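You operate a simulated robot arm through the tools that you are given. There is no shell and no other tool. Be economical: measure what you need, move in short steps, check, and stop when the job is done.

You run a simulated two-armed robot. Do the job below in one go: nothing can be reset, and whatever is moved stays where it is left.

## Task
Gauge the gutter's fall and set the cam to make it 15 mm.
Fine: lay the gauge along the gutter floor, put it back after, then empty the blue jug into the gutter: none may stand; jug back. Set down upright: blue jug.

The check looks at the end state, three seconds after you hand in, the way a careful person would. Anything else that was tipped, shoved, dropped, spilled or broken makes it a failure.

## Robot
Two 7-joint arms with two-finger parallel grippers on one trunk, on a base that drives. Base frame: it is fixed to the floor where the robot stands at the start and does not move with it; the origin is under the middle of the robot, x ahead of it, y to its left, z up. Readings come in mm, rad, newtons and seconds.
The left shoulder is at the start at [70, 163, 1095], the right one opposite. With the tool pointing down near the work surface each hand reaches from about 340 to 860 mm from the robot's upright axis, wherever it stands, measured 20 degrees to its own side. Places, roughly: blue jug [500, -1500, 750]; fall gauge [500, -1500, 750]; floor of the gutter [500, -100, 700]; gutter [500, -100, 700]; gutter cam [400, -400, 600]. Payload 3.43 kg a hand.
The TCP of each hand is the grasp point between the finger pads, 34 mm short of the fingertips. In the tool frame z runs along the fingers and y along their closing line. Largest opening 128 mm; finger width 24, thickness 12; the body of the gripper, 48 by 130 mm, starts 96 mm behind the TCP.
Orientation is that of the tool frame in the base frame, as a unit quaternion [x, y, z, w]. With the fingers straight down and closing along the base's y, the tool's x points along the base's -x, its y along +y and its z along -z.

## Interface
- The arms move only by the tool drive_tool. It takes "left_deltas", "right_deltas" or both (then of equal length, played together; a hand with none holds still); each is a list of rows, each an object (a shift or turn left out is 0, a gripper value left out holds the last) with "turn": the turn, a rotation vector about the tool's x, y, z in rad, a list of three; "delta_pos": the shift along the tool's x, y, z in mm, a list of three; "grip": the gripper command, from -1 (shut) to 1 (fully open), values between in proportion. In form: [{"turn": [rx, ry, rz], "delta_pos": [dx, dy, dz], "grip": grip}, ...]. A call has 1 to 10 rows; each row shifts and turns the commanded pose from where the row before left it, along the tool's axes as they then stand. A row lasts 0.2 s, in which the tool goes at most 50 mm and 0.15 rad; a call with a longer step from one row to the next is refused whole, and so is a gripper value outside its range. A pose out of reach is approached as far as the arm can. The call stops where the force on the tool passes 40 N (or 10 N more than at its start, if that is more) or the arm is blocked; 0.2 s more then pass. The fingers move at their own pace (about 153 mm/s each) and stop on an object; they squeeze with about 30 N. The grip force told is the motor's: it shows also when the fingers shut on nothing. Time passes only in rows, and 0.2 s behind the last, so rows that do not move let the fingers close. The reply holds the time, the measured pose of the TCP, the force on the tool along the base axes, the opening and the grip force, in the units named above and with some noise, with the torque about the TCP (base axes, N m) and any sound that the robot's microphone picked up.
- Cameras (640 x 400 px; columns grow to the right, rows downward): "scene" is now at [143.2, -27.7, 1321.9]; the picture's right is [-0.19, -0.98, -0.00], its down [-0.55, 0.11, -0.83] and it looks along [0.81, -0.16, -0.56] (base axes); focal length 214 px, centre (320, 200). "left" rides on the left gripper at [76, 11, -160] in its tool frame; the picture's right is [-0.15, 0.99, 0.00], its down [-0.88, -0.13, -0.46] and it looks along [-0.45, -0.07, 0.89] (tool axes); focal length 234 px, centre (320, 200). "right" rides on the right gripper at [76, -11, -160] in its tool frame; the picture's right is [0.15, 0.99, 0.00], its down [-0.88, 0.13, -0.46] and it looks along [-0.45, 0.07, 0.89] (tool axes); focal length 234 px, centre (320, 200). There is no depth. A picture from a camera that has moved, and an enlarged one, comes with that camera's place and axes in the base frame and with its lens. The place of the scene camera against the robot may be out by one fixed shift of up to 18 mm in any direction.
- snapshot(camera): a new picture of that camera. It takes no simulated time.
- slide_trunk(by): slides the trunk up (or, below 0, down) by that many mm; the arms and the scene camera ride with it, the base frame stays. It gives what a move gives, with no picture.
- drive_base(legs): drives the robot by 1 to 6 legs, each [ahead, left, turn to the left] in mm, mm and rad, along the robot's own axes; the way and the turn of a leg run together, so that a leg with both is an arc; at most 1500 mm and 3.142 rad a leg. The arms and the cameras ride along, it lands a little off, and it stops where it bumps. It gives what a move gives.
- turn_head(pan, tilt): turns the head with the scene camera to pan (to the left, within 1.501 rad either way) and tilt (down, from -0.506 to 1.204), counted from straight ahead of the robot. It gives what a move gives.
- inspect(camera, box): a new picture of the part [left, top, right, bottom] of that camera's present view, enlarged. It takes no simulated time.
- hand_in(): hands the job in; it is judged then, once.

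Work in short steps. Places have to be worked out from the pictures, the camera data and where the tool is seen: move nearer, look again, correct. Check each grasp and each placing, and mend what went wrong. You have 120 turns and 100 pictures in all, those below and enlarged ones among them. Open the grippers and draw the arms clear of the work before you hand the job in, unless the task says otherwise; then end with one line.

The tools are called as a command line: name --argument value ..., lists and objects as JSON in quotes. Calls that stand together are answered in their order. drive_tool: Moves the arms, as the interface text tells. Its arguments: {"type":"object","properties":{"left_deltas":{"type":"array","items":{"type":"object","properties":{"turn":{"type":"array","items":{"type":"number"}},"delta_pos":{"type":"array","items":{"type":"number"}},"grip":{"type":"number"}}}},"right_deltas":{"type":"array","items":{"type":"object","properties":{"turn":{"type":"array","items":{"type":"number"}},"delta_pos":{"type":"array","items":{"type":"number"}},"grip":{"type":"number"}}}}},"required":[]} The other tools are called the same way: slide_trunk (by) slides the trunk up or down; drive_base (legs) drives the base; turn_head (pan, tilt) turns the head that bears the scene camera; snapshot (camera) takes a picture; inspect (camera, box) takes an enlarged picture of a part of a camera's view; hand_in () hands the job in.

At the start:

```text
time: 0.0
left_tool_pos: [554.9, -21.7, 1176.7]
left_tool_rot: [0.0, 1.0, 0.0, 0.0]
left_ft_force: [0.5, 0.2, -0.4]
left_wrist_torque: [-0.03, 0.01, 0.0]
left_grip_width: 127.7
left_finger_force: 0.1
right_tool_pos: [374.1, -466.9, 1162.6]
right_tool_rot: [-0.001, 1.0, 0.001, 0.0]
right_ft_force: [0.4, -1.9, -0.2]
right_wrist_torque: [-0.01, 0.02, 0.01]
right_grip_width: 127.7
right_finger_force: 0.1
trunk travel left (down, up): [-575.0, 365.0]
robot x, y, heading: [0.2, 2.0, 0.004]
head pan, tilt: [-0.195, 0.59]
```

scene: 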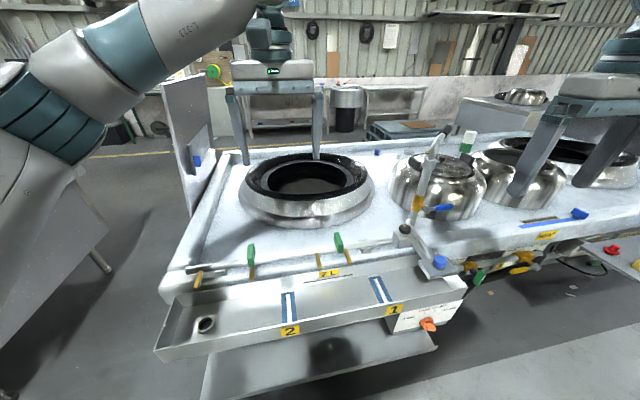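
right: 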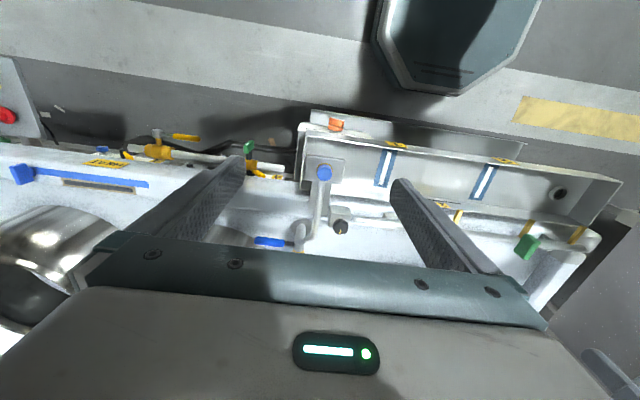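
left: 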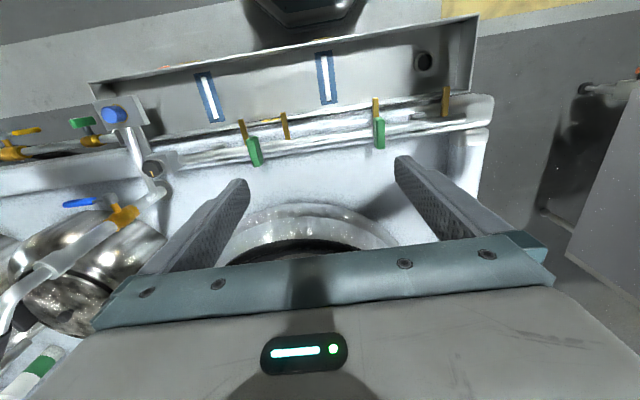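

The gutter lies ahead with its drain at the left end and an orange knob at its right end. I'll enlarge the view of it and its labels.

inspect --camera "scene" --box '[140, 230, 480, 400]'

inspect --camera "right" --box '[280, 90, 640, 260]'

turn_head --pan -1.25 --tilt 0.5

```text
1.88 times, centred on (310, 315) of scene
camera zoom: at [143.2, -27.7, 1321.9], right [-0.19, -0.98, 0.0], down [-0.55, 0.11, -0.83], along [0.81, -0.16, -0.56], focal length 404 px, centre (339, -16)
```

zoom: 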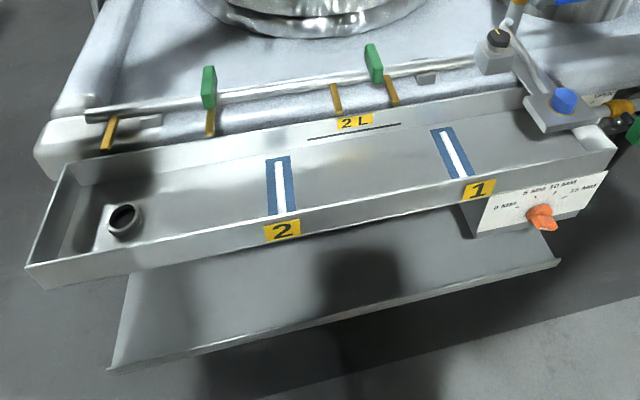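

```text
1.78 times, centred on (460, 175) of right
camera zoom: at [297.6, -476.8, 1322.2], right [-0.15, 0.99, 0.0], down [0.88, 0.13, 0.46], along [0.45, 0.07, -0.89], focal length 416 px, centre (71, 244)
```

zoom: 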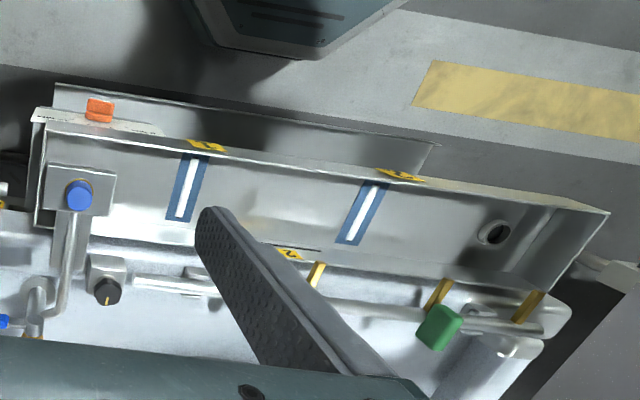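

```text
time: 1.3
left_tool_pos: [555.6, -22.3, 1176.0]
left_tool_rot: [0.0, 1.0, 0.0, 0.0]
left_ft_force: [-0.8, -0.2, 0.0]
left_wrist_torque: [0.01, -0.02, -0.03]
left_grip_width: 128.1
left_finger_force: 0.1
right_tool_pos: [373.8, -466.0, 1163.0]
right_tool_rot: [0.0, 1.0, 0.001, 0.0]
right_ft_force: [-0.1, 0.3, 0.7]
right_wrist_torque: [-0.02, 0.03, 0.0]
right_grip_width: 127.9
right_finger_force: 0.0
trunk travel left (down, up): [-575.0, 365.0]
robot x, y, heading: [1.4, 1.5, 0.002]
head pan, tilt: [-1.25, 0.499]
```

snapshot --camera "scene"

```text
94 pictures are left
camera scene: at [85.0, -96.8, 1330.1], right [-0.95, -0.32, 0.0], down [-0.15, 0.45, -0.88], along [0.28, -0.83, -0.48], focal length 214 px, centre (320, 200)
```

scene: 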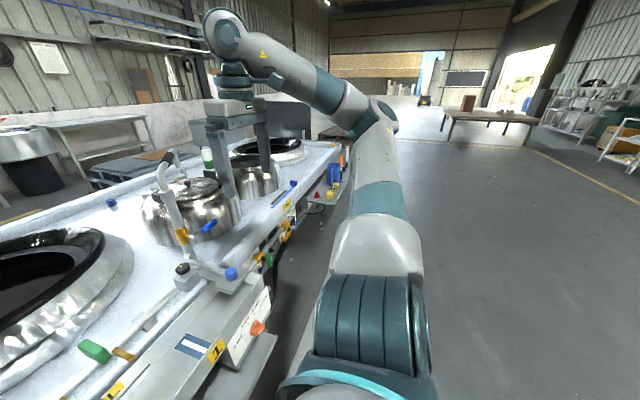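

Coloured items show about 1.5 m to my right, beyond the gutter. I'll drive sideways toward them, with the arms staying high.

drive_base --legs '[[0, -1150, 0]]'

turn_head --pan -0.5 --tilt 0.7

snapshot --camera "scene"

snapshot --camera "right"

```text
time: 7.2
left_tool_pos: [546.2, -1189.5, 1176.0]
left_tool_rot: [0.008, 1.0, 0.001, 0.0]
left_ft_force: [0.3, -0.7, 0.5]
left_wrist_torque: [0.01, 0.02, -0.01]
left_grip_width: 128.3
left_finger_force: 0.1
right_tool_pos: [358.1, -1632.6, 1164.1]
right_tool_rot: [0.007, 1.0, 0.0, 0.0]
right_ft_force: [0.2, 0.6, 0.1]
right_wrist_torque: [0.02, -0.01, 0.04]
right_grip_width: 127.8
right_finger_force: 0.0
trunk travel left (down, up): [-575.0, 365.0]
robot x, y, heading: [-6.5, -1160.4, -0.015]
head pan, tilt: [-1.25, 0.499]
```

```text
time: 8.3
left_tool_pos: [545.6, -1191.1, 1175.9]
left_tool_rot: [0.007, 1.0, 0.0, 0.0]
left_ft_force: [-0.7, 0.1, -0.4]
left_wrist_torque: [-0.01, 0.02, -0.01]
left_grip_width: 128.0
left_finger_force: 0.0
right_tool_pos: [358.7, -1632.2, 1162.3]
right_tool_rot: [0.007, 1.0, 0.0, 0.0]
right_ft_force: [0.2, 0.2, -0.6]
right_wrist_torque: [-0.03, -0.02, 0.01]
right_grip_width: 128.2
right_finger_force: 0.0
trunk travel left (down, up): [-575.0, 365.0]
robot x, y, heading: [-5.7, -1162.9, -0.017]
head pan, tilt: [-0.499, 0.7]
```

```text
93 pictures are left
camera scene: at [121.5, -1213.8, 1312.4], right [-0.49, -0.87, 0.0], down [-0.56, 0.32, -0.76], along [0.67, -0.38, -0.64], focal length 214 px, centre (320, 200)
```

scene: 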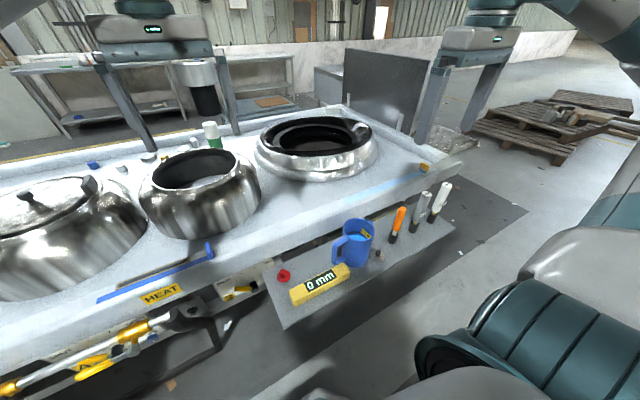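

```text
92 pictures are left
camera right: at [281.8, -1642.0, 1322.2], right [-0.13, 0.99, 0.0], down [0.88, 0.12, 0.46], along [0.45, 0.06, -0.89], focal length 234 px, centre (320, 200)
```

right: 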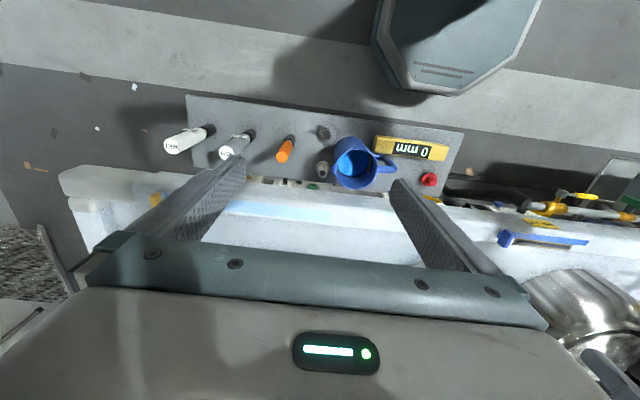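

The yellow gauge (display "0 mm") and the blue jug sit on a small shelf. The gauge triangulates to about [403, -1380, 720], so I bring the right hand above it and turn it 90° so the fingers close across the gauge's width.

drive_tool --right_deltas '[{"delta_pos": [-6, 35, 23]}, {"delta_pos": [-6, 35, 23]}, {"delta_pos": [-6, 35, 23]}, {"delta_pos": [-6, 35, 23]}, {"delta_pos": [-6, 35, 23]}, {"delta_pos": [-6, 35, 23]}, {"delta_pos": [-6, 35, 23]}]'

drive_tool --right_deltas '[{"turn": [0, 0, 0.15]}, {"turn": [0, 0, 0.15]}, {"turn": [0, 0, 0.15]}, {"turn": [0, 0, 0.15]}, {"turn": [0, 0, 0.15]}, {"turn": [0, 0, 0.15]}, {"turn": [0, 0, 0.15]}, {"turn": [0, 0, 0.15]}, {"turn": [0, 0, 0.15]}, {"turn": [0, 0, 0.15]}]'

snapshot --camera "right"

snapshot --camera "scene"

```text
time: 9.9
left_tool_pos: [547.9, -1190.0, 1175.6]
left_tool_rot: [0.007, 1.0, -0.001, -0.001]
left_ft_force: [0.1, 0.2, 1.2]
left_wrist_torque: [-0.03, -0.01, -0.01]
left_grip_width: 128.0
left_finger_force: 0.1
right_tool_pos: [406.0, -1390.0, 1000.3]
right_tool_rot: [0.008, 1.0, 0.0, 0.0]
right_ft_force: [0.4, -0.4, -0.3]
right_wrist_torque: [0.0, 0.0, -0.01]
right_grip_width: 128.1
right_finger_force: 0.0
trunk travel left (down, up): [-575.0, 365.0]
robot x, y, heading: [-7.9, -1160.3, -0.016]
head pan, tilt: [-0.499, 0.7]
```

```text
time: 12.1
left_tool_pos: [547.3, -1189.9, 1175.9]
left_tool_rot: [0.007, 1.0, 0.0, 0.0]
left_ft_force: [-0.2, -0.5, -0.1]
left_wrist_torque: [0.0, 0.01, 0.0]
left_grip_width: 128.2
left_finger_force: 0.2
right_tool_pos: [404.6, -1388.2, 1000.4]
right_tool_rot: [0.688, 0.726, 0.0, 0.0]
right_ft_force: [0.8, 0.8, -0.5]
right_wrist_torque: [-0.01, -0.02, 0.01]
right_grip_width: 128.3
right_finger_force: 0.1
trunk travel left (down, up): [-575.0, 365.0]
robot x, y, heading: [-7.8, -1164.6, -0.013]
head pan, tilt: [-0.499, 0.7]
```

```text
91 pictures are left
camera right: at [388.1, -1311.8, 1160.7], right [0.98, 0.2, 0.0], down [0.18, -0.87, 0.46], along [0.09, -0.45, -0.89], focal length 234 px, centre (320, 200)
```

right: 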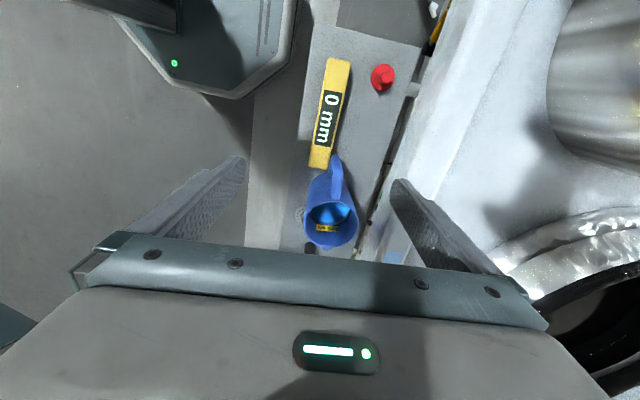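

```text
90 pictures are left
camera scene: at [121.6, -1213.6, 1312.4], right [-0.49, -0.87, 0.0], down [-0.56, 0.32, -0.76], along [0.67, -0.38, -0.64], focal length 214 px, centre (320, 200)
```

scene: 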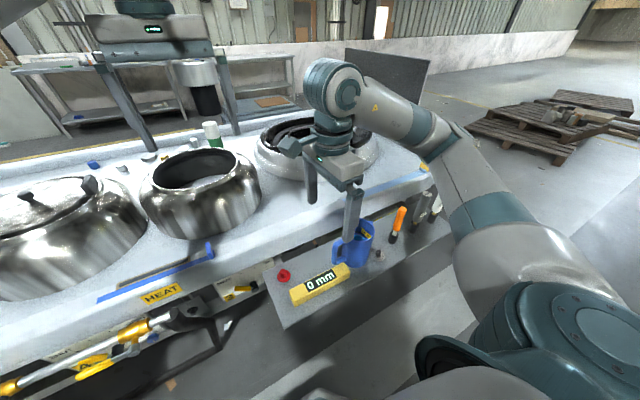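

Combining the two right-hand views puts the gauge top near [416, -1374, 660], long axis along y. I finish the turn, line up and come down to about z 800 to look again.

drive_tool --right_deltas '[{"turn": [0, 0, 0.054]}, {"delta_pos": [3, 3, 49]}, {"delta_pos": [3, 3, 49]}, {"delta_pos": [3, 3, 49]}, {"delta_pos": [3, 3, 49]}]'

snapshot --camera "right"

inspect --camera "scene" --box '[260, 180, 480, 340]'

```text
time: 13.3
left_tool_pos: [547.7, -1191.4, 1175.9]
left_tool_rot: [0.009, 1.0, 0.001, 0.0]
left_ft_force: [-0.1, 0.2, -0.1]
left_wrist_torque: [0.01, -0.01, 0.01]
left_grip_width: 127.9
left_finger_force: 0.1
right_tool_pos: [415.6, -1376.0, 805.8]
right_tool_rot: [0.707, 0.707, -0.001, 0.0]
right_ft_force: [-0.2, 1.0, -0.1]
right_wrist_torque: [0.02, -0.03, -0.02]
right_grip_width: 127.9
right_finger_force: 0.0
trunk travel left (down, up): [-575.0, 365.0]
robot x, y, heading: [-11.0, -1159.6, -0.016]
head pan, tilt: [-0.499, 0.7]
```

```text
89 pictures are left
camera right: at [403.5, -1299.9, 964.2], right [0.99, 0.15, 0.0], down [0.13, -0.88, 0.46], along [0.07, -0.45, -0.89], focal length 234 px, centre (320, 200)
```

right: 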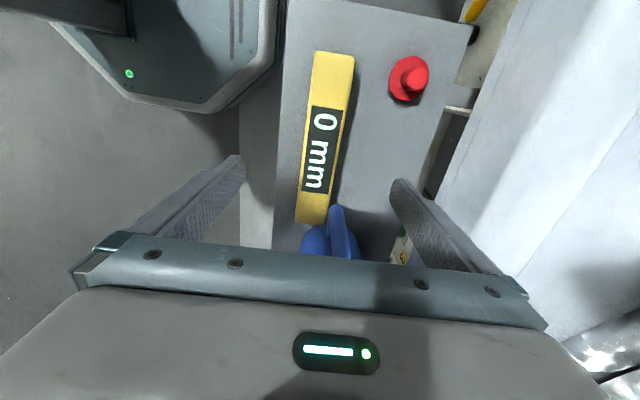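

```text
2.50 times, centred on (370, 260) of scene
camera zoom: at [121.8, -1214.2, 1312.4], right [-0.49, -0.87, 0.0], down [-0.56, 0.32, -0.76], along [0.67, -0.38, -0.64], focal length 536 px, centre (195, 50)
```

zoom: 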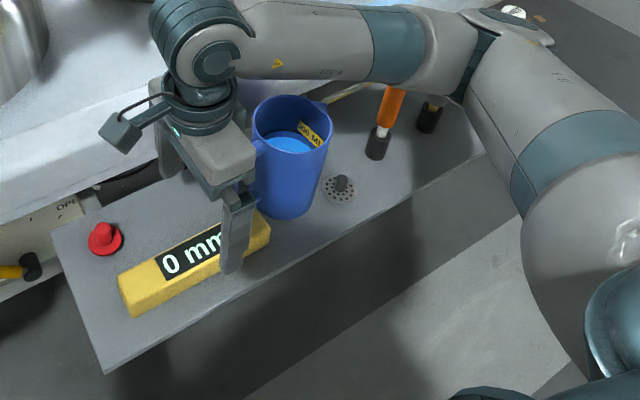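

The new view suggests the gauge top is nearer z 717, centre about [413, -1368]. I descend 65 mm in steps and look from the side with the scene camera.

drive_tool --right_deltas '[{"delta_pos": [4, -1, 30]}, {"delta_pos": [4, -1, 25]}, {"delta_pos": [0, 0, 10]}]'

snapshot --camera "right"

inspect --camera "scene" --box '[260, 220, 400, 320]'

```text
time: 14.1
left_tool_pos: [546.3, -1190.7, 1175.7]
left_tool_rot: [0.008, 1.0, 0.0, 0.0]
left_ft_force: [-0.4, -0.9, 0.2]
left_wrist_torque: [-0.01, -0.02, 0.03]
left_grip_width: 127.8
left_finger_force: 0.0
right_tool_pos: [413.0, -1369.4, 739.2]
right_tool_rot: [0.706, 0.708, 0.0, 0.0]
right_ft_force: [1.2, 0.2, -0.4]
right_wrist_torque: [0.01, 0.02, 0.01]
right_grip_width: 128.0
right_finger_force: 0.0
trunk travel left (down, up): [-575.0, 365.0]
robot x, y, heading: [-6.7, -1163.4, -0.015]
head pan, tilt: [-0.499, 0.7]
```

```text
87 pictures are left
camera right: at [401.2, -1292.6, 898.8], right [0.99, 0.15, 0.0], down [0.13, -0.88, 0.46], along [0.07, -0.45, -0.89], focal length 234 px, centre (320, 200)
```

right: 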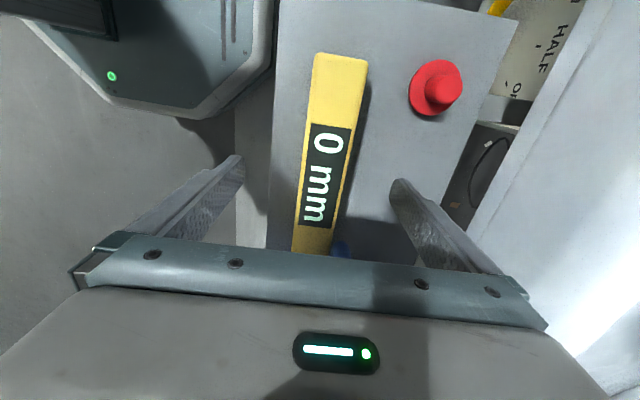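

```text
4.00 times, centred on (330, 270) of scene
camera zoom: at [121.6, -1213.7, 1312.4], right [-0.49, -0.87, 0.0], down [-0.56, 0.32, -0.76], along [0.67, -0.38, -0.64], focal length 858 px, centre (280, -80)
```

zoom: 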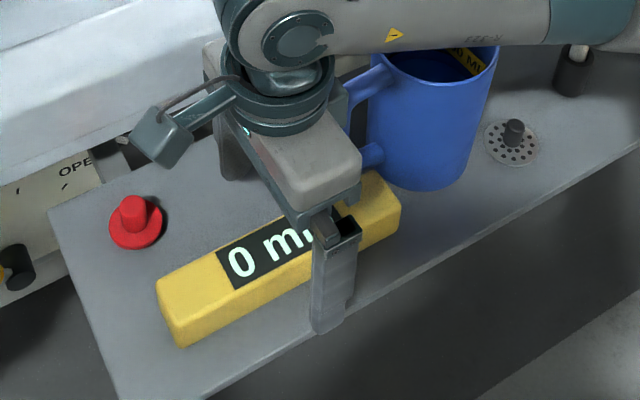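

The fingers straddle the gauge with the tips still clear of the shelf. I go down 10 mm more and close.

drive_tool --right_deltas '[{"delta_pos": [0, 0, 5]}, {"delta_pos": [0, 0, 5]}, {"grip": -1}, {}, {}, {}]'

inspect --camera "scene" --box '[260, 220, 400, 320]'

```text
time: 15.5
left_tool_pos: [546.4, -1190.6, 1176.9]
left_tool_rot: [0.008, 1.0, 0.0, 0.0]
left_ft_force: [-0.1, 0.2, -0.5]
left_wrist_torque: [0.0, 0.02, 0.0]
left_grip_width: 128.2
left_finger_force: 0.0
right_tool_pos: [413.7, -1369.2, 730.4]
right_tool_rot: [0.706, 0.709, 0.0, 0.0]
right_ft_force: [-0.3, 1.6, -0.4]
right_wrist_torque: [0.19, 0.04, -0.05]
right_grip_width: 41.5
right_finger_force: 29.8
trunk travel left (down, up): [-575.0, 365.0]
robot x, y, heading: [-8.6, -1160.1, -0.016]
head pan, tilt: [-0.499, 0.7]
```

```text
4.00 times, centred on (330, 270) of scene
camera zoom: at [121.5, -1213.6, 1312.4], right [-0.49, -0.87, 0.0], down [-0.56, 0.32, -0.76], along [0.67, -0.38, -0.64], focal length 858 px, centre (280, -80)
```

zoom: 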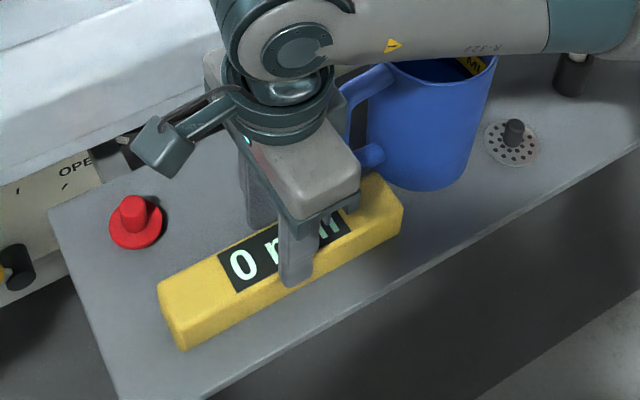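

The gauge is held at 41.5 mm; this pose (413.5, -1369, 730) is where it goes back. I lift it straight up.

drive_tool --right_deltas '[{"delta_pos": [0, 0, -20]}, {"delta_pos": [0, 0, -40]}, {"delta_pos": [0, 0, -50]}, {"delta_pos": [0, 0, -50]}, {"delta_pos": [0, 0, -50]}, {"delta_pos": [0, 0, -50]}]'

drive_base --legs '[[0, 1050, 0.015]]'

turn_head --pan 0.0 --tilt 0.8

snapshot --camera "scene"

snapshot --camera "right"

```text
time: 16.9
left_tool_pos: [546.6, -1190.0, 1175.9]
left_tool_rot: [0.008, 1.0, 0.0, 0.0]
left_ft_force: [0.1, 0.3, -0.3]
left_wrist_torque: [-0.01, -0.02, -0.02]
left_grip_width: 127.9
left_finger_force: 0.1
right_tool_pos: [413.5, -1368.4, 993.7]
right_tool_rot: [0.706, 0.708, 0.0, 0.0]
right_ft_force: [-0.8, 0.3, 0.3]
right_wrist_torque: [0.0, -0.01, -0.01]
right_grip_width: 0.2
right_finger_force: 29.8
trunk travel left (down, up): [-575.0, 365.0]
robot x, y, heading: [-12.5, -1161.5, -0.013]
head pan, tilt: [-0.499, 0.7]
```

```text
time: 22.2
left_tool_pos: [562.3, -160.4, 1176.3]
left_tool_rot: [0.008, 1.0, 0.001, 0.0]
left_ft_force: [0.2, 0.4, 0.3]
left_wrist_torque: [-0.02, 0.04, 0.0]
left_grip_width: 128.2
left_finger_force: 0.0
right_tool_pos: [429.1, -340.6, 993.5]
right_tool_rot: [0.705, 0.709, 0.0, 0.0]
right_ft_force: [0.6, -0.8, 0.3]
right_wrist_torque: [0.0, 0.03, -0.03]
right_grip_width: 0.0
right_finger_force: 29.9
trunk travel left (down, up): [-575.0, 365.0]
robot x, y, heading: [11.0, -131.5, -0.011]
head pan, tilt: [-0.499, 0.7]
```

```text
time: 23.2
left_tool_pos: [562.5, -161.5, 1175.6]
left_tool_rot: [0.008, 1.0, -0.001, 0.0]
left_ft_force: [-0.8, 0.4, 0.0]
left_wrist_torque: [0.01, 0.03, 0.01]
left_grip_width: 128.2
left_finger_force: 0.0
right_tool_pos: [429.3, -338.7, 992.2]
right_tool_rot: [0.705, 0.709, 0.0, 0.0]
right_ft_force: [0.3, 0.1, -0.2]
right_wrist_torque: [0.02, -0.01, 0.02]
right_grip_width: 0.0
right_finger_force: 29.8
trunk travel left (down, up): [-575.0, 365.0]
robot x, y, heading: [7.2, -130.8, -0.013]
head pan, tilt: [0.0, 0.799]
```

```text
84 pictures are left
camera scene: at [143.2, -143.9, 1304.1], right [-0.01, -1.0, 0.0], down [-0.72, 0.01, -0.7], along [0.7, -0.01, -0.72], focal length 214 px, centre (320, 200)
```

scene: 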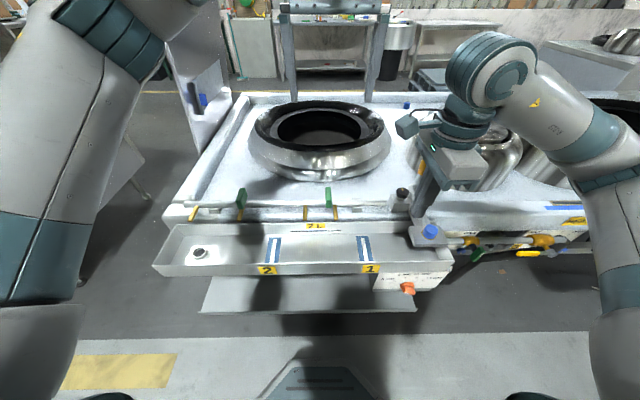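

```text
83 pictures are left
camera right: at [416.8, -263.3, 1151.6], right [0.99, 0.15, 0.0], down [0.13, -0.88, 0.46], along [0.07, -0.45, -0.89], focal length 234 px, centre (320, 200)
```

right: 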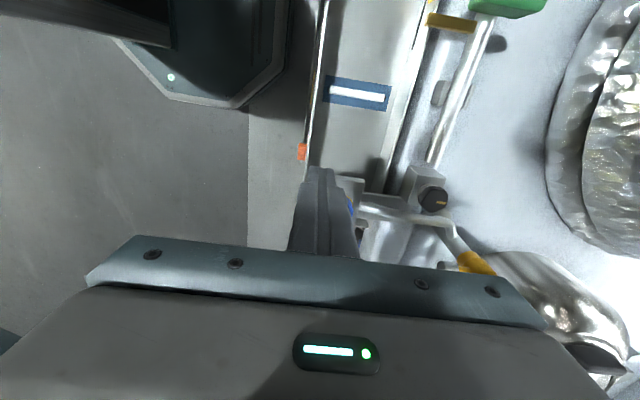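

The grip reads 0: the gauge slipped out while lifting, since I had hold of only its upper edge. Before going back I take a closer look at the gutter and cam from here.

inspect --camera "scene" --box '[340, 200, 480, 310]'

inspect --camera "scene" --box '[150, 180, 390, 320]'

drive_base --legs '[[-15, -1030, 0]]'

turn_head --pan -0.5 --tilt 0.7

snapshot --camera "scene"

snapshot --camera "right"

```text
3.64 times, centred on (410, 255) of scene
camera zoom: at [143.2, -143.9, 1304.1], right [-0.01, -1.0, 0.0], down [-0.72, 0.01, -0.7], along [0.7, -0.01, -0.72], focal length 780 px, centre (-7, 0)
```

zoom: 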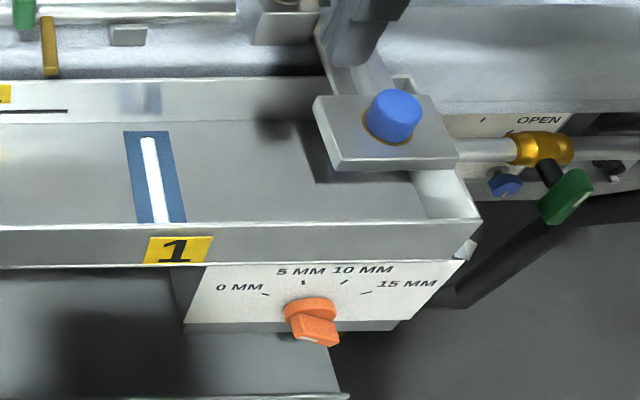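

```text
2.67 times, centred on (270, 250) of scene
camera zoom: at [143.2, -143.9, 1304.1], right [-0.01, -1.0, 0.0], down [-0.72, 0.01, -0.7], along [0.7, -0.01, -0.72], focal length 572 px, centre (453, 67)
```

zoom: 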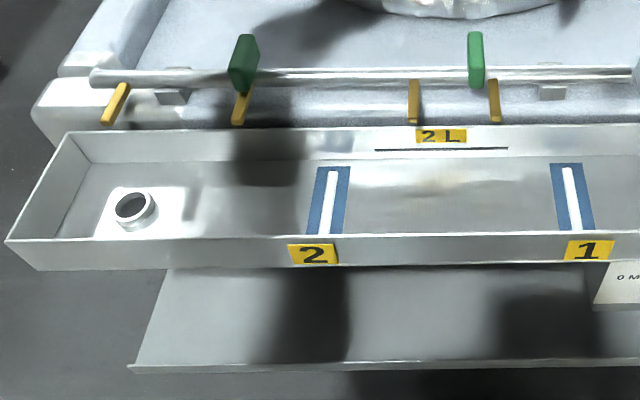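

```text
time: 28.2
left_tool_pos: [531.9, -1139.4, 1175.7]
left_tool_rot: [0.008, 1.0, 0.001, 0.0]
left_ft_force: [0.3, 0.4, -0.2]
left_wrist_torque: [0.01, 0.02, 0.01]
left_grip_width: 127.9
left_finger_force: 0.1
right_tool_pos: [398.1, -1318.9, 990.7]
right_tool_rot: [0.707, 0.707, 0.0, 0.0]
right_ft_force: [-0.7, -0.6, -0.4]
right_wrist_torque: [0.02, 0.01, 0.0]
right_grip_width: 0.1
right_finger_force: 30.0
trunk travel left (down, up): [-575.0, 365.0]
robot x, y, heading: [-27.5, -1108.6, -0.02]
head pan, tilt: [0.0, 0.799]
```

```text
time: 29.2
left_tool_pos: [531.7, -1139.4, 1175.6]
left_tool_rot: [0.009, 1.0, 0.0, 0.0]
left_ft_force: [0.9, -0.1, -0.4]
left_wrist_torque: [-0.04, 0.01, -0.02]
left_grip_width: 128.0
left_finger_force: 0.1
right_tool_pos: [396.8, -1317.0, 992.1]
right_tool_rot: [0.707, 0.707, 0.0, 0.0]
right_ft_force: [-0.1, 0.6, 0.7]
right_wrist_torque: [-0.03, 0.01, 0.01]
right_grip_width: 0.0
right_finger_force: 29.3
trunk travel left (down, up): [-575.0, 365.0]
robot x, y, heading: [-24.2, -1110.6, -0.02]
head pan, tilt: [-0.499, 0.7]
```

```text
80 pictures are left
camera scene: at [106.1, -1161.0, 1312.4], right [-0.49, -0.87, 0.0], down [-0.56, 0.32, -0.76], along [0.67, -0.38, -0.64], focal length 214 px, centre (320, 200)
```

scene: 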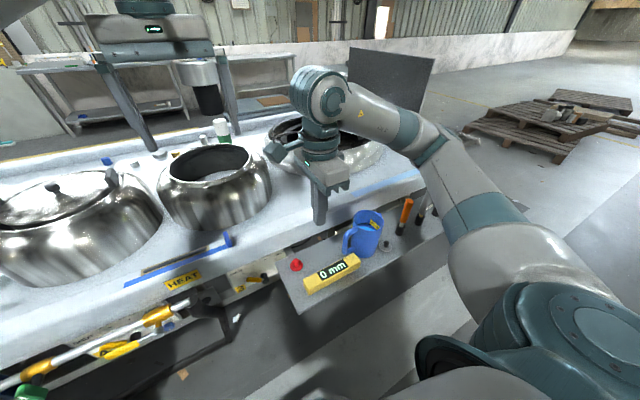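

```text
79 pictures are left
camera right: at [385.9, -1241.0, 1151.6], right [0.99, 0.15, 0.0], down [0.13, -0.88, 0.46], along [0.07, -0.45, -0.89], focal length 234 px, centre (320, 200)
```

right: 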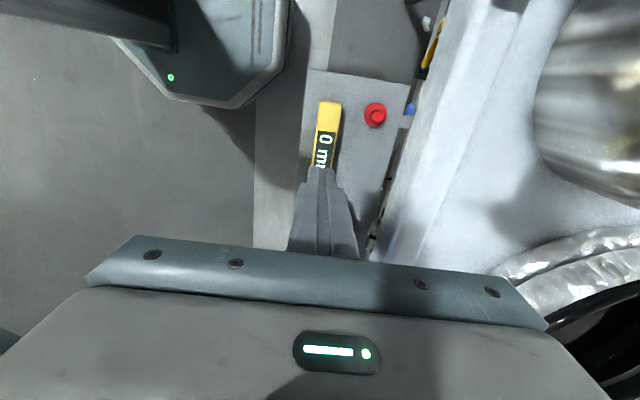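

The gauge is still in its place on the shelf. I open, come over its middle again and lower toward z 735.

drive_tool --right_deltas '[{"delta_pos": [-25, 8, 20], "grip": 1}, {"delta_pos": [-25, 8, 20]}, {"delta_pos": [0, 0, 49]}, {"delta_pos": [0, 0, 49]}, {"delta_pos": [0, 0, 49]}, {"delta_pos": [0, 0, 40]}, {"delta_pos": [0, 0, 30]}]'

drive_tool --right_deltas '[{"delta_pos": [0, 0, 5]}, {"delta_pos": [0, 0, 4]}, {"delta_pos": [0, 0, 4]}]'

inspect --camera "scene" --box '[270, 220, 410, 320]'

```text
time: 30.8
left_tool_pos: [531.8, -1140.7, 1176.5]
left_tool_rot: [0.008, 1.0, 0.0, 0.0]
left_ft_force: [0.4, -0.3, 0.0]
left_wrist_torque: [0.04, 0.0, 0.02]
left_grip_width: 128.0
left_finger_force: 0.0
right_tool_pos: [415.0, -1367.8, 733.0]
right_tool_rot: [0.707, 0.707, 0.0, 0.001]
right_ft_force: [-0.4, -0.8, 0.5]
right_wrist_torque: [0.02, 0.0, -0.01]
right_grip_width: 128.2
right_finger_force: 0.0
trunk travel left (down, up): [-575.0, 365.0]
robot x, y, heading: [-25.4, -1107.7, -0.019]
head pan, tilt: [-0.499, 0.7]
```

```text
time: 31.6
left_tool_pos: [530.8, -1139.4, 1177.1]
left_tool_rot: [0.009, 1.0, 0.0, 0.0]
left_ft_force: [-0.4, -0.2, -0.6]
left_wrist_torque: [0.01, 0.01, 0.01]
left_grip_width: 128.0
left_finger_force: 0.1
right_tool_pos: [414.0, -1367.5, 721.9]
right_tool_rot: [0.707, 0.707, 0.0, 0.0]
right_ft_force: [0.1, 0.9, 0.1]
right_wrist_torque: [0.0, 0.01, -0.01]
right_grip_width: 128.0
right_finger_force: 0.1
trunk travel left (down, up): [-575.0, 365.0]
robot x, y, heading: [-24.2, -1108.3, -0.021]
head pan, tilt: [-0.499, 0.7]
```

```text
4.00 times, centred on (340, 270) of scene
camera zoom: at [106.1, -1161.2, 1312.4], right [-0.49, -0.87, 0.0], down [-0.56, 0.32, -0.76], along [0.66, -0.38, -0.64], focal length 858 px, centre (240, -80)
```

zoom: 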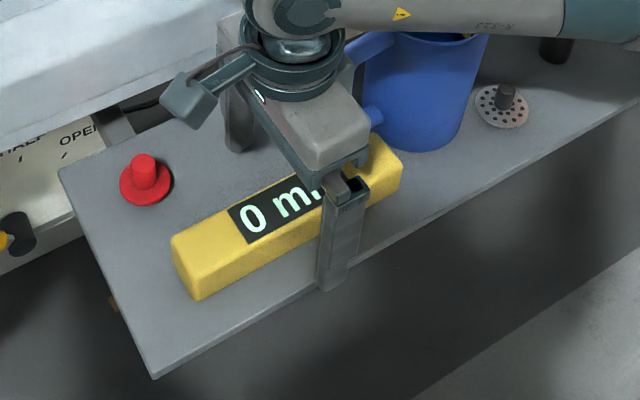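

Still no contact. I keep stepping down gently, watching the force.

drive_tool --right_deltas '[{"delta_pos": [0, 0, 3]}, {"delta_pos": [0, 0, 3]}, {"delta_pos": [0, 0, 3]}, {"delta_pos": [0, 0, 3]}]'

snapshot --camera "right"

inspect --camera "scene" --box '[270, 220, 410, 320]'

```text
time: 32.6
left_tool_pos: [530.2, -1139.9, 1176.2]
left_tool_rot: [0.009, 1.0, 0.001, 0.0]
left_ft_force: [-0.3, 0.5, 0.3]
left_wrist_torque: [0.0, -0.03, -0.02]
left_grip_width: 128.1
left_finger_force: 0.2
right_tool_pos: [413.4, -1368.6, 710.8]
right_tool_rot: [0.707, 0.707, 0.0, 0.0]
right_ft_force: [0.1, 0.3, -0.1]
right_wrist_torque: [0.01, 0.04, -0.01]
right_grip_width: 128.0
right_finger_force: 0.0
trunk travel left (down, up): [-575.0, 365.0]
robot x, y, heading: [-26.3, -1108.7, -0.015]
head pan, tilt: [-0.499, 0.7]
```

```text
77 pictures are left
camera right: at [401.4, -1292.0, 869.4], right [0.99, 0.15, 0.0], down [0.13, -0.88, 0.46], along [0.07, -0.45, -0.89], focal length 234 px, centre (320, 200)
```

right: 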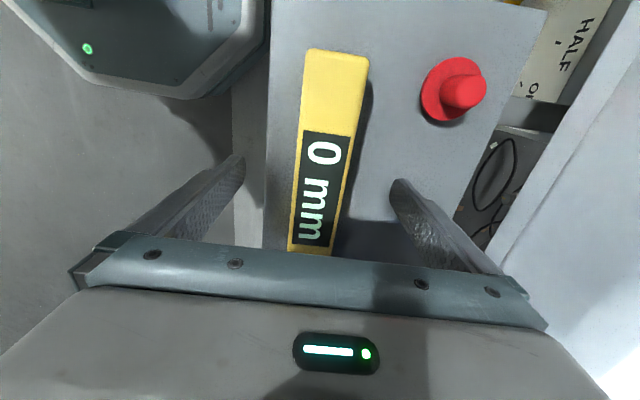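

```text
4.00 times, centred on (340, 270) of scene
camera zoom: at [106.1, -1161.1, 1312.4], right [-0.49, -0.87, 0.0], down [-0.56, 0.32, -0.76], along [0.66, -0.38, -0.64], focal length 858 px, centre (240, -80)
```

zoom: 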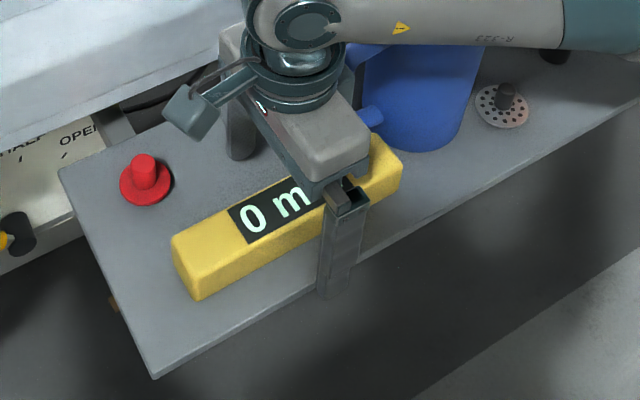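

No contact yet, and the fingertips are close to the gauge's mid-height. I lower in 3 mm steps up to 12 mm more to find the shelf.

drive_tool --right_deltas '[{"delta_pos": [0, 0, 3]}, {"delta_pos": [0, 0, 3]}, {"delta_pos": [0, 0, 3]}, {"delta_pos": [0, 0, 3]}]'

```text
time: 33.6
left_tool_pos: [530.1, -1139.6, 1176.5]
left_tool_rot: [0.009, 1.0, 0.0, 0.0]
left_ft_force: [-0.5, 0.0, 0.1]
left_wrist_torque: [0.03, 0.0, -0.03]
left_grip_width: 128.1
left_finger_force: 0.0
right_tool_pos: [413.3, -1368.8, 697.3]
right_tool_rot: [0.707, 0.707, 0.0, -0.001]
right_ft_force: [-0.5, 0.1, 0.7]
right_wrist_torque: [0.03, 0.0, 0.0]
right_grip_width: 128.1
right_finger_force: 0.1
trunk travel left (down, up): [-575.0, 365.0]
robot x, y, heading: [-24.8, -1108.8, -0.018]
head pan, tilt: [-0.499, 0.7]
```

Tips are now at z≈663, some 33 mm lower than the failed grip. I close and lift slightly to test the hold.

drive_tool --right_deltas '[{"grip": -1}, {}, {}, {}, {"delta_pos": [0, 0, -5]}, {"delta_pos": [0, 0, -10]}, {"delta_pos": [0, 0, -15]}]'

inspect --camera "scene" --box '[270, 220, 410, 320]'

```text
time: 35.2
left_tool_pos: [531.2, -1139.9, 1177.4]
left_tool_rot: [0.009, 1.0, 0.0, 0.0]
left_ft_force: [0.4, -0.3, 0.1]
left_wrist_torque: [0.0, 0.01, 0.02]
left_grip_width: 128.0
left_finger_force: 0.0
right_tool_pos: [415.0, -1368.8, 727.8]
right_tool_rot: [0.707, 0.707, 0.0, 0.0]
right_ft_force: [0.0, 1.0, -2.6]
right_wrist_torque: [0.0, -0.01, -0.01]
right_grip_width: 41.5
right_finger_force: 30.5
trunk travel left (down, up): [-575.0, 365.0]
robot x, y, heading: [-25.8, -1111.2, -0.014]
head pan, tilt: [-0.499, 0.7]
```

```text
4.00 times, centred on (340, 270) of scene
camera zoom: at [106.1, -1161.0, 1312.4], right [-0.49, -0.87, 0.0], down [-0.56, 0.32, -0.76], along [0.66, -0.38, -0.64], focal length 858 px, centre (240, -80)
```

zoom: 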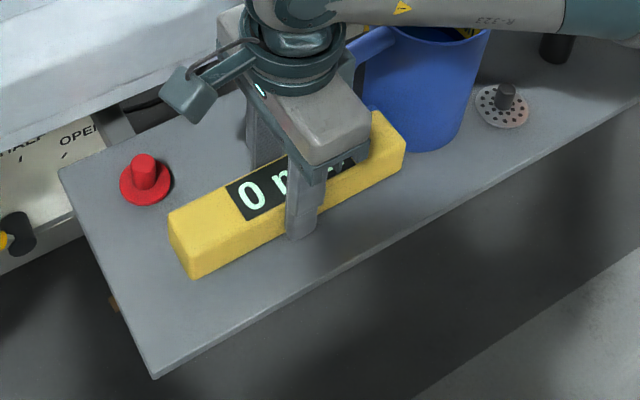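

The gauge is held and lifting (about 2.6 N); its place-back pose is TCP [414, -1368.7, 697.5]. I raise it and drive to the gutter.

drive_tool --right_deltas '[{"delta_pos": [0, 0, -30]}, {"delta_pos": [0, 0, -45]}, {"delta_pos": [0, 0, -45]}, {"delta_pos": [0, 0, -45]}, {"delta_pos": [0, 0, -45]}]'

drive_base --legs '[[45, 1120, 0.015]]'

turn_head --pan -0.2 --tilt 0.85

snapshot --camera "scene"

snapshot --camera "right"

```text
time: 36.4
left_tool_pos: [531.2, -1139.0, 1176.6]
left_tool_rot: [0.009, 1.0, 0.0, -0.001]
left_ft_force: [0.6, 0.3, -0.2]
left_wrist_torque: [-0.01, -0.02, 0.02]
left_grip_width: 128.0
left_finger_force: 0.1
right_tool_pos: [414.2, -1368.1, 940.2]
right_tool_rot: [0.707, 0.707, 0.0, 0.0]
right_ft_force: [-0.4, -0.5, -1.5]
right_wrist_torque: [0.0, -0.02, 0.04]
right_grip_width: 41.5
right_finger_force: 30.6
trunk travel left (down, up): [-575.0, 365.0]
robot x, y, heading: [-22.5, -1107.2, -0.012]
head pan, tilt: [-0.499, 0.7]
```

```text
time: 42.2
left_tool_pos: [580.7, 24.0, 1175.0]
left_tool_rot: [-0.006, 1.0, 0.001, 0.0]
left_ft_force: [0.2, 0.8, 0.9]
left_wrist_torque: [-0.04, 0.0, -0.01]
left_grip_width: 127.9
left_finger_force: 0.0
right_tool_pos: [469.0, -209.1, 939.4]
right_tool_rot: [0.697, 0.717, 0.0, 0.001]
right_ft_force: [-1.4, 0.4, -1.8]
right_wrist_torque: [-0.02, 0.01, 0.02]
right_grip_width: 41.3
right_finger_force: 30.0
trunk travel left (down, up): [-575.0, 365.0]
robot x, y, heading: [23.3, 38.7, 0.01]
head pan, tilt: [-0.499, 0.7]
```

```text
time: 43.0
left_tool_pos: [581.2, 23.3, 1175.8]
left_tool_rot: [-0.005, 1.0, 0.0, -0.001]
left_ft_force: [0.3, -0.8, 0.0]
left_wrist_torque: [0.01, -0.03, -0.03]
left_grip_width: 128.2
left_finger_force: 0.0
right_tool_pos: [470.0, -210.4, 938.7]
right_tool_rot: [0.698, 0.716, 0.0, 0.0]
right_ft_force: [0.9, -0.4, -1.0]
right_wrist_torque: [-0.01, 0.01, -0.01]
right_grip_width: 41.5
right_finger_force: 30.4
trunk travel left (down, up): [-575.0, 365.0]
robot x, y, heading: [21.1, 38.8, 0.015]
head pan, tilt: [-0.201, 0.85]
```

```text
74 pictures are left
camera scene: at [157.4, 14.1, 1300.1], right [-0.19, -0.98, 0.0], down [-0.74, 0.14, -0.66], along [0.65, -0.12, -0.75], focal length 214 px, centre (320, 200)
```

scene: 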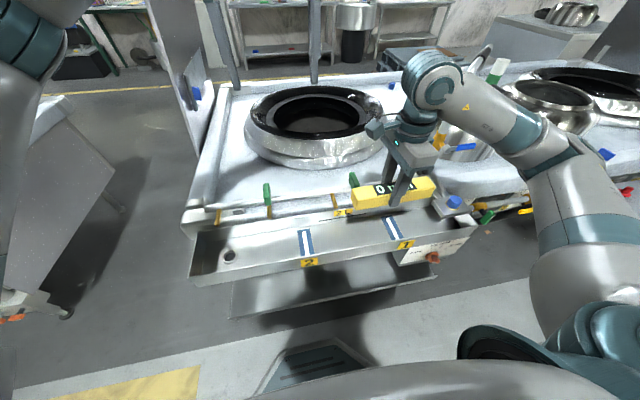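

```text
73 pictures are left
camera right: at [456.2, -133.4, 1097.4], right [0.98, 0.17, 0.0], down [0.16, -0.88, 0.46], along [0.08, -0.45, -0.89], focal length 234 px, centre (320, 200)
```

right: 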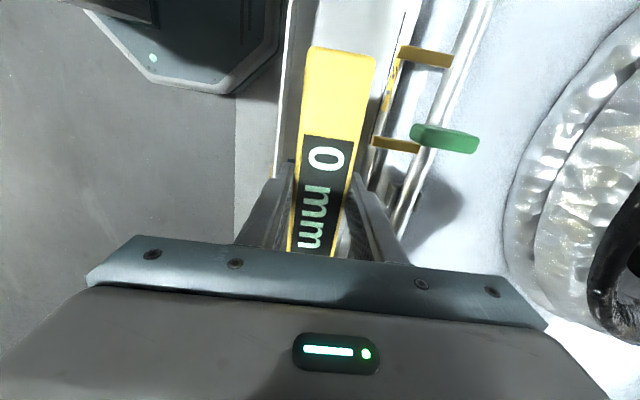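

The wrist views triangulate the gutter floor near x 474, z≈738, with the strips at y≈-274 and 2. I move the gauge over the gutter's middle (y≈-136), square it up and drop to about z 845.

drive_tool --right_deltas '[{"turn": [0, 0, 0.0255]}, {"delta_pos": [37, 2, 20]}, {"delta_pos": [37, 2, 20]}, {"delta_pos": [0, 0, 30]}, {"delta_pos": [0, 0, 25]}]'

snapshot --camera "right"

snapshot --camera "scene"

snapshot --camera "left"

```text
time: 44.2
left_tool_pos: [579.5, 23.7, 1174.9]
left_tool_rot: [-0.006, 1.0, 0.0, 0.0]
left_ft_force: [-0.7, -0.4, 0.6]
left_wrist_torque: [-0.03, 0.01, 0.0]
left_grip_width: 128.0
left_finger_force: 0.0
right_tool_pos: [473.6, -135.7, 844.0]
right_tool_rot: [0.707, 0.708, 0.0, 0.0]
right_ft_force: [0.5, -1.0, -1.2]
right_wrist_torque: [0.01, -0.02, -0.03]
right_grip_width: 41.3
right_finger_force: 30.4
trunk travel left (down, up): [-575.0, 365.0]
robot x, y, heading: [26.9, 39.8, 0.011]
head pan, tilt: [-0.201, 0.85]
```

```text
72 pictures are left
camera right: at [461.9, -57.5, 1003.4], right [0.99, 0.15, 0.0], down [0.13, -0.88, 0.46], along [0.07, -0.45, -0.89], focal length 234 px, centre (320, 200)
```

right: 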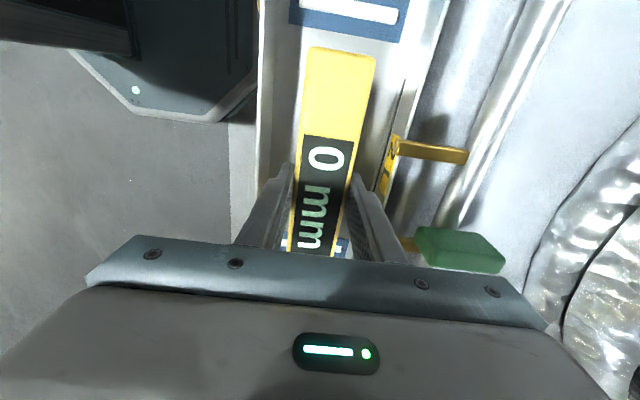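

```text
71 pictures are left
camera scene: at [157.7, 14.7, 1300.1], right [-0.19, -0.98, 0.0], down [-0.74, 0.14, -0.66], along [0.65, -0.12, -0.75], focal length 214 px, centre (320, 200)
```

scene: 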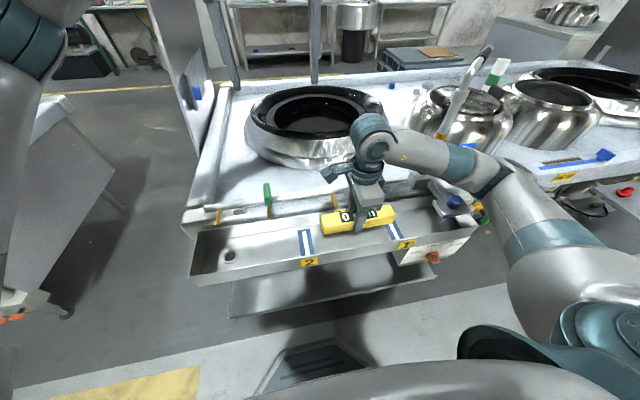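

```text
70 pictures are left
camera left: at [503.4, 33.7, 1334.8], right [0.14, 0.99, 0.0], down [0.88, -0.12, 0.46], along [0.45, -0.06, -0.89], focal length 234 px, centre (320, 200)
```

left: 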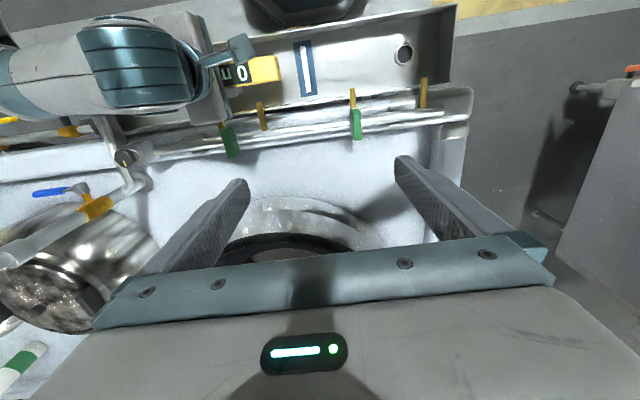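

The gauge hangs above the floor between the two strips; strip 2 confirms the floor centre at x≈478. I nudge 4 mm in x and lower to just above the floor.

drive_tool --right_deltas '[{"delta_pos": [0, 4, 20]}, {"delta_pos": [0, 0, 20]}, {"delta_pos": [0, 0, 15]}, {"delta_pos": [0, 0, 4]}, {"delta_pos": [0, 0, 4]}]'

inspect --camera "scene" --box '[270, 180, 450, 290]'

```text
time: 45.4
left_tool_pos: [580.5, 22.9, 1175.9]
left_tool_rot: [-0.005, 1.0, 0.0, -0.001]
left_ft_force: [1.0, 1.0, 0.4]
left_wrist_torque: [0.0, 0.01, -0.02]
left_grip_width: 128.0
left_finger_force: 0.0
right_tool_pos: [479.9, -133.4, 779.8]
right_tool_rot: [0.706, 0.708, 0.0, 0.0]
right_ft_force: [-0.1, 0.2, -2.3]
right_wrist_torque: [0.02, 0.0, -0.02]
right_grip_width: 41.4
right_finger_force: 30.2
trunk travel left (down, up): [-575.0, 365.0]
robot x, y, heading: [21.2, 41.0, 0.01]
head pan, tilt: [-0.201, 0.85]
```

```text
3.56 times, centred on (360, 235) of scene
camera zoom: at [157.4, 14.2, 1300.1], right [-0.19, -0.98, 0.0], down [-0.74, 0.14, -0.66], along [0.65, -0.12, -0.75], focal length 763 px, centre (178, 76)
```

zoom: 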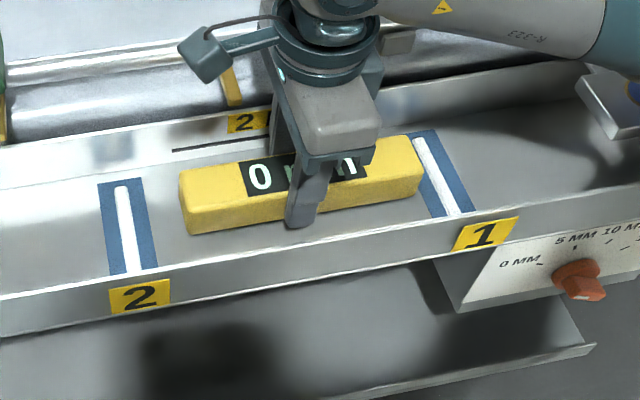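

It's just above the floor, between the strips. I step down 2.5 mm at a time to feel for contact.

drive_tool --right_deltas '[{"delta_pos": [0, 0, 2.5]}, {"delta_pos": [0, 0, 2.5]}, {"delta_pos": [0, 0, 2.5]}]'

drive_tool --right_deltas '[{"delta_pos": [0, 0, 2]}, {"delta_pos": [0, 0, 2]}]'

inspect --camera "scene" --box '[270, 180, 450, 290]'

```text
time: 46.2
left_tool_pos: [579.6, 23.0, 1176.8]
left_tool_rot: [-0.005, 1.0, 0.0, 0.0]
left_ft_force: [-0.4, 0.4, -0.1]
left_wrist_torque: [0.0, -0.04, -0.01]
left_grip_width: 127.8
left_finger_force: 0.1
right_tool_pos: [478.8, -136.2, 774.3]
right_tool_rot: [0.706, 0.708, 0.001, 0.0]
right_ft_force: [0.5, -0.2, -2.0]
right_wrist_torque: [0.03, 0.01, -0.01]
right_grip_width: 41.3
right_finger_force: 29.8
trunk travel left (down, up): [-575.0, 365.0]
robot x, y, heading: [24.1, 42.0, 0.01]
head pan, tilt: [-0.201, 0.85]
```

```text
time: 46.8
left_tool_pos: [579.4, 23.9, 1175.3]
left_tool_rot: [-0.005, 1.0, 0.0, 0.0]
left_ft_force: [-1.0, -0.3, 0.0]
left_wrist_torque: [-0.02, 0.01, -0.03]
left_grip_width: 128.0
left_finger_force: 0.0
right_tool_pos: [478.0, -136.7, 768.6]
right_tool_rot: [0.705, 0.709, 0.0, 0.001]
right_ft_force: [0.2, 0.1, -1.9]
right_wrist_torque: [0.0, 0.0, 0.02]
right_grip_width: 41.5
right_finger_force: 29.5
trunk travel left (down, up): [-575.0, 365.0]
robot x, y, heading: [21.5, 39.6, 0.008]
head pan, tilt: [-0.201, 0.85]
```

```text
3.56 times, centred on (360, 235) of scene
camera zoom: at [157.4, 14.4, 1300.1], right [-0.19, -0.98, 0.0], down [-0.74, 0.14, -0.66], along [0.65, -0.12, -0.75], focal length 763 px, centre (178, 76)
```

zoom: 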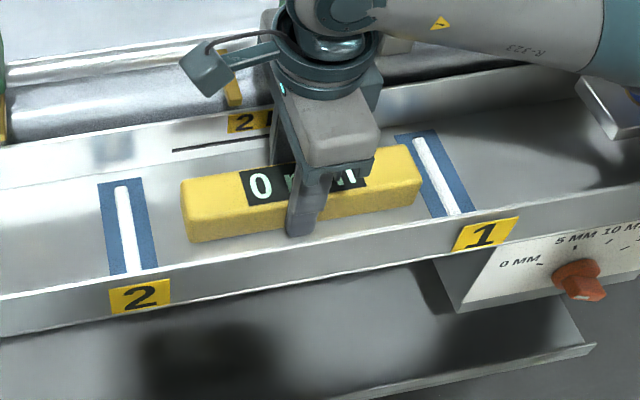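

Still no contact. I continue with small steps.

drive_tool --right_deltas '[{"delta_pos": [0, 0, 2.5]}, {"delta_pos": [0, 0, 2.5]}, {"delta_pos": [0, 0, 2.5]}]'

drive_tool --right_deltas '[{"delta_pos": [0, 0, 2.5]}, {"delta_pos": [0, 0, 2.5]}]'

inspect --camera "scene" --box '[270, 180, 450, 290]'

```text
time: 47.6
left_tool_pos: [577.5, 23.2, 1177.0]
left_tool_rot: [-0.004, 1.0, 0.0, 0.0]
left_ft_force: [-0.5, -0.4, -0.7]
left_wrist_torque: [0.0, 0.0, 0.03]
left_grip_width: 128.1
left_finger_force: 0.2
right_tool_pos: [478.1, -136.1, 762.5]
right_tool_rot: [0.706, 0.708, 0.002, 0.001]
right_ft_force: [-1.9, -5.0, 26.4]
right_wrist_torque: [-0.08, 0.33, 0.02]
right_grip_width: 41.5
right_finger_force: 29.5
trunk travel left (down, up): [-575.0, 365.0]
robot x, y, heading: [21.2, 36.5, 0.007]
head pan, tilt: [-0.201, 0.85]
```

```text
time: 48.1
left_tool_pos: [578.9, 23.8, 1176.4]
left_tool_rot: [-0.006, 1.0, -0.001, 0.001]
left_ft_force: [-0.2, -0.7, -0.2]
left_wrist_torque: [0.02, 0.01, 0.02]
left_grip_width: 127.8
left_finger_force: 0.0
right_tool_pos: [477.8, -136.5, 761.1]
right_tool_rot: [0.705, 0.709, 0.002, 0.001]
right_ft_force: [-9.9, -1.3, 21.3]
right_wrist_torque: [-0.42, 0.9, -0.4]
right_grip_width: 41.7
right_finger_force: 29.8
trunk travel left (down, up): [-575.0, 365.0]
robot x, y, heading: [24.4, 39.6, 0.01]
head pan, tilt: [-0.201, 0.85]
stopped in row 2 (right hand): the force on the tool passed its limit (the readings are from after the stop); the commanded pose is now the measured one
```

```text
3.56 times, centred on (360, 235) of scene
camera zoom: at [155.4, 14.9, 1300.2], right [-0.19, -0.98, 0.0], down [-0.74, 0.14, -0.66], along [0.65, -0.13, -0.75], focal length 763 px, centre (178, 76)
```

zoom: 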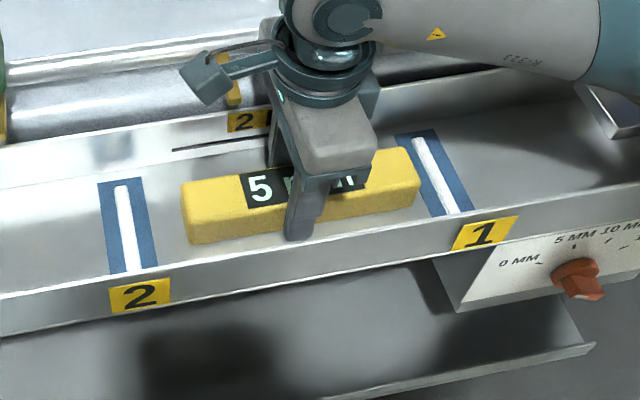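

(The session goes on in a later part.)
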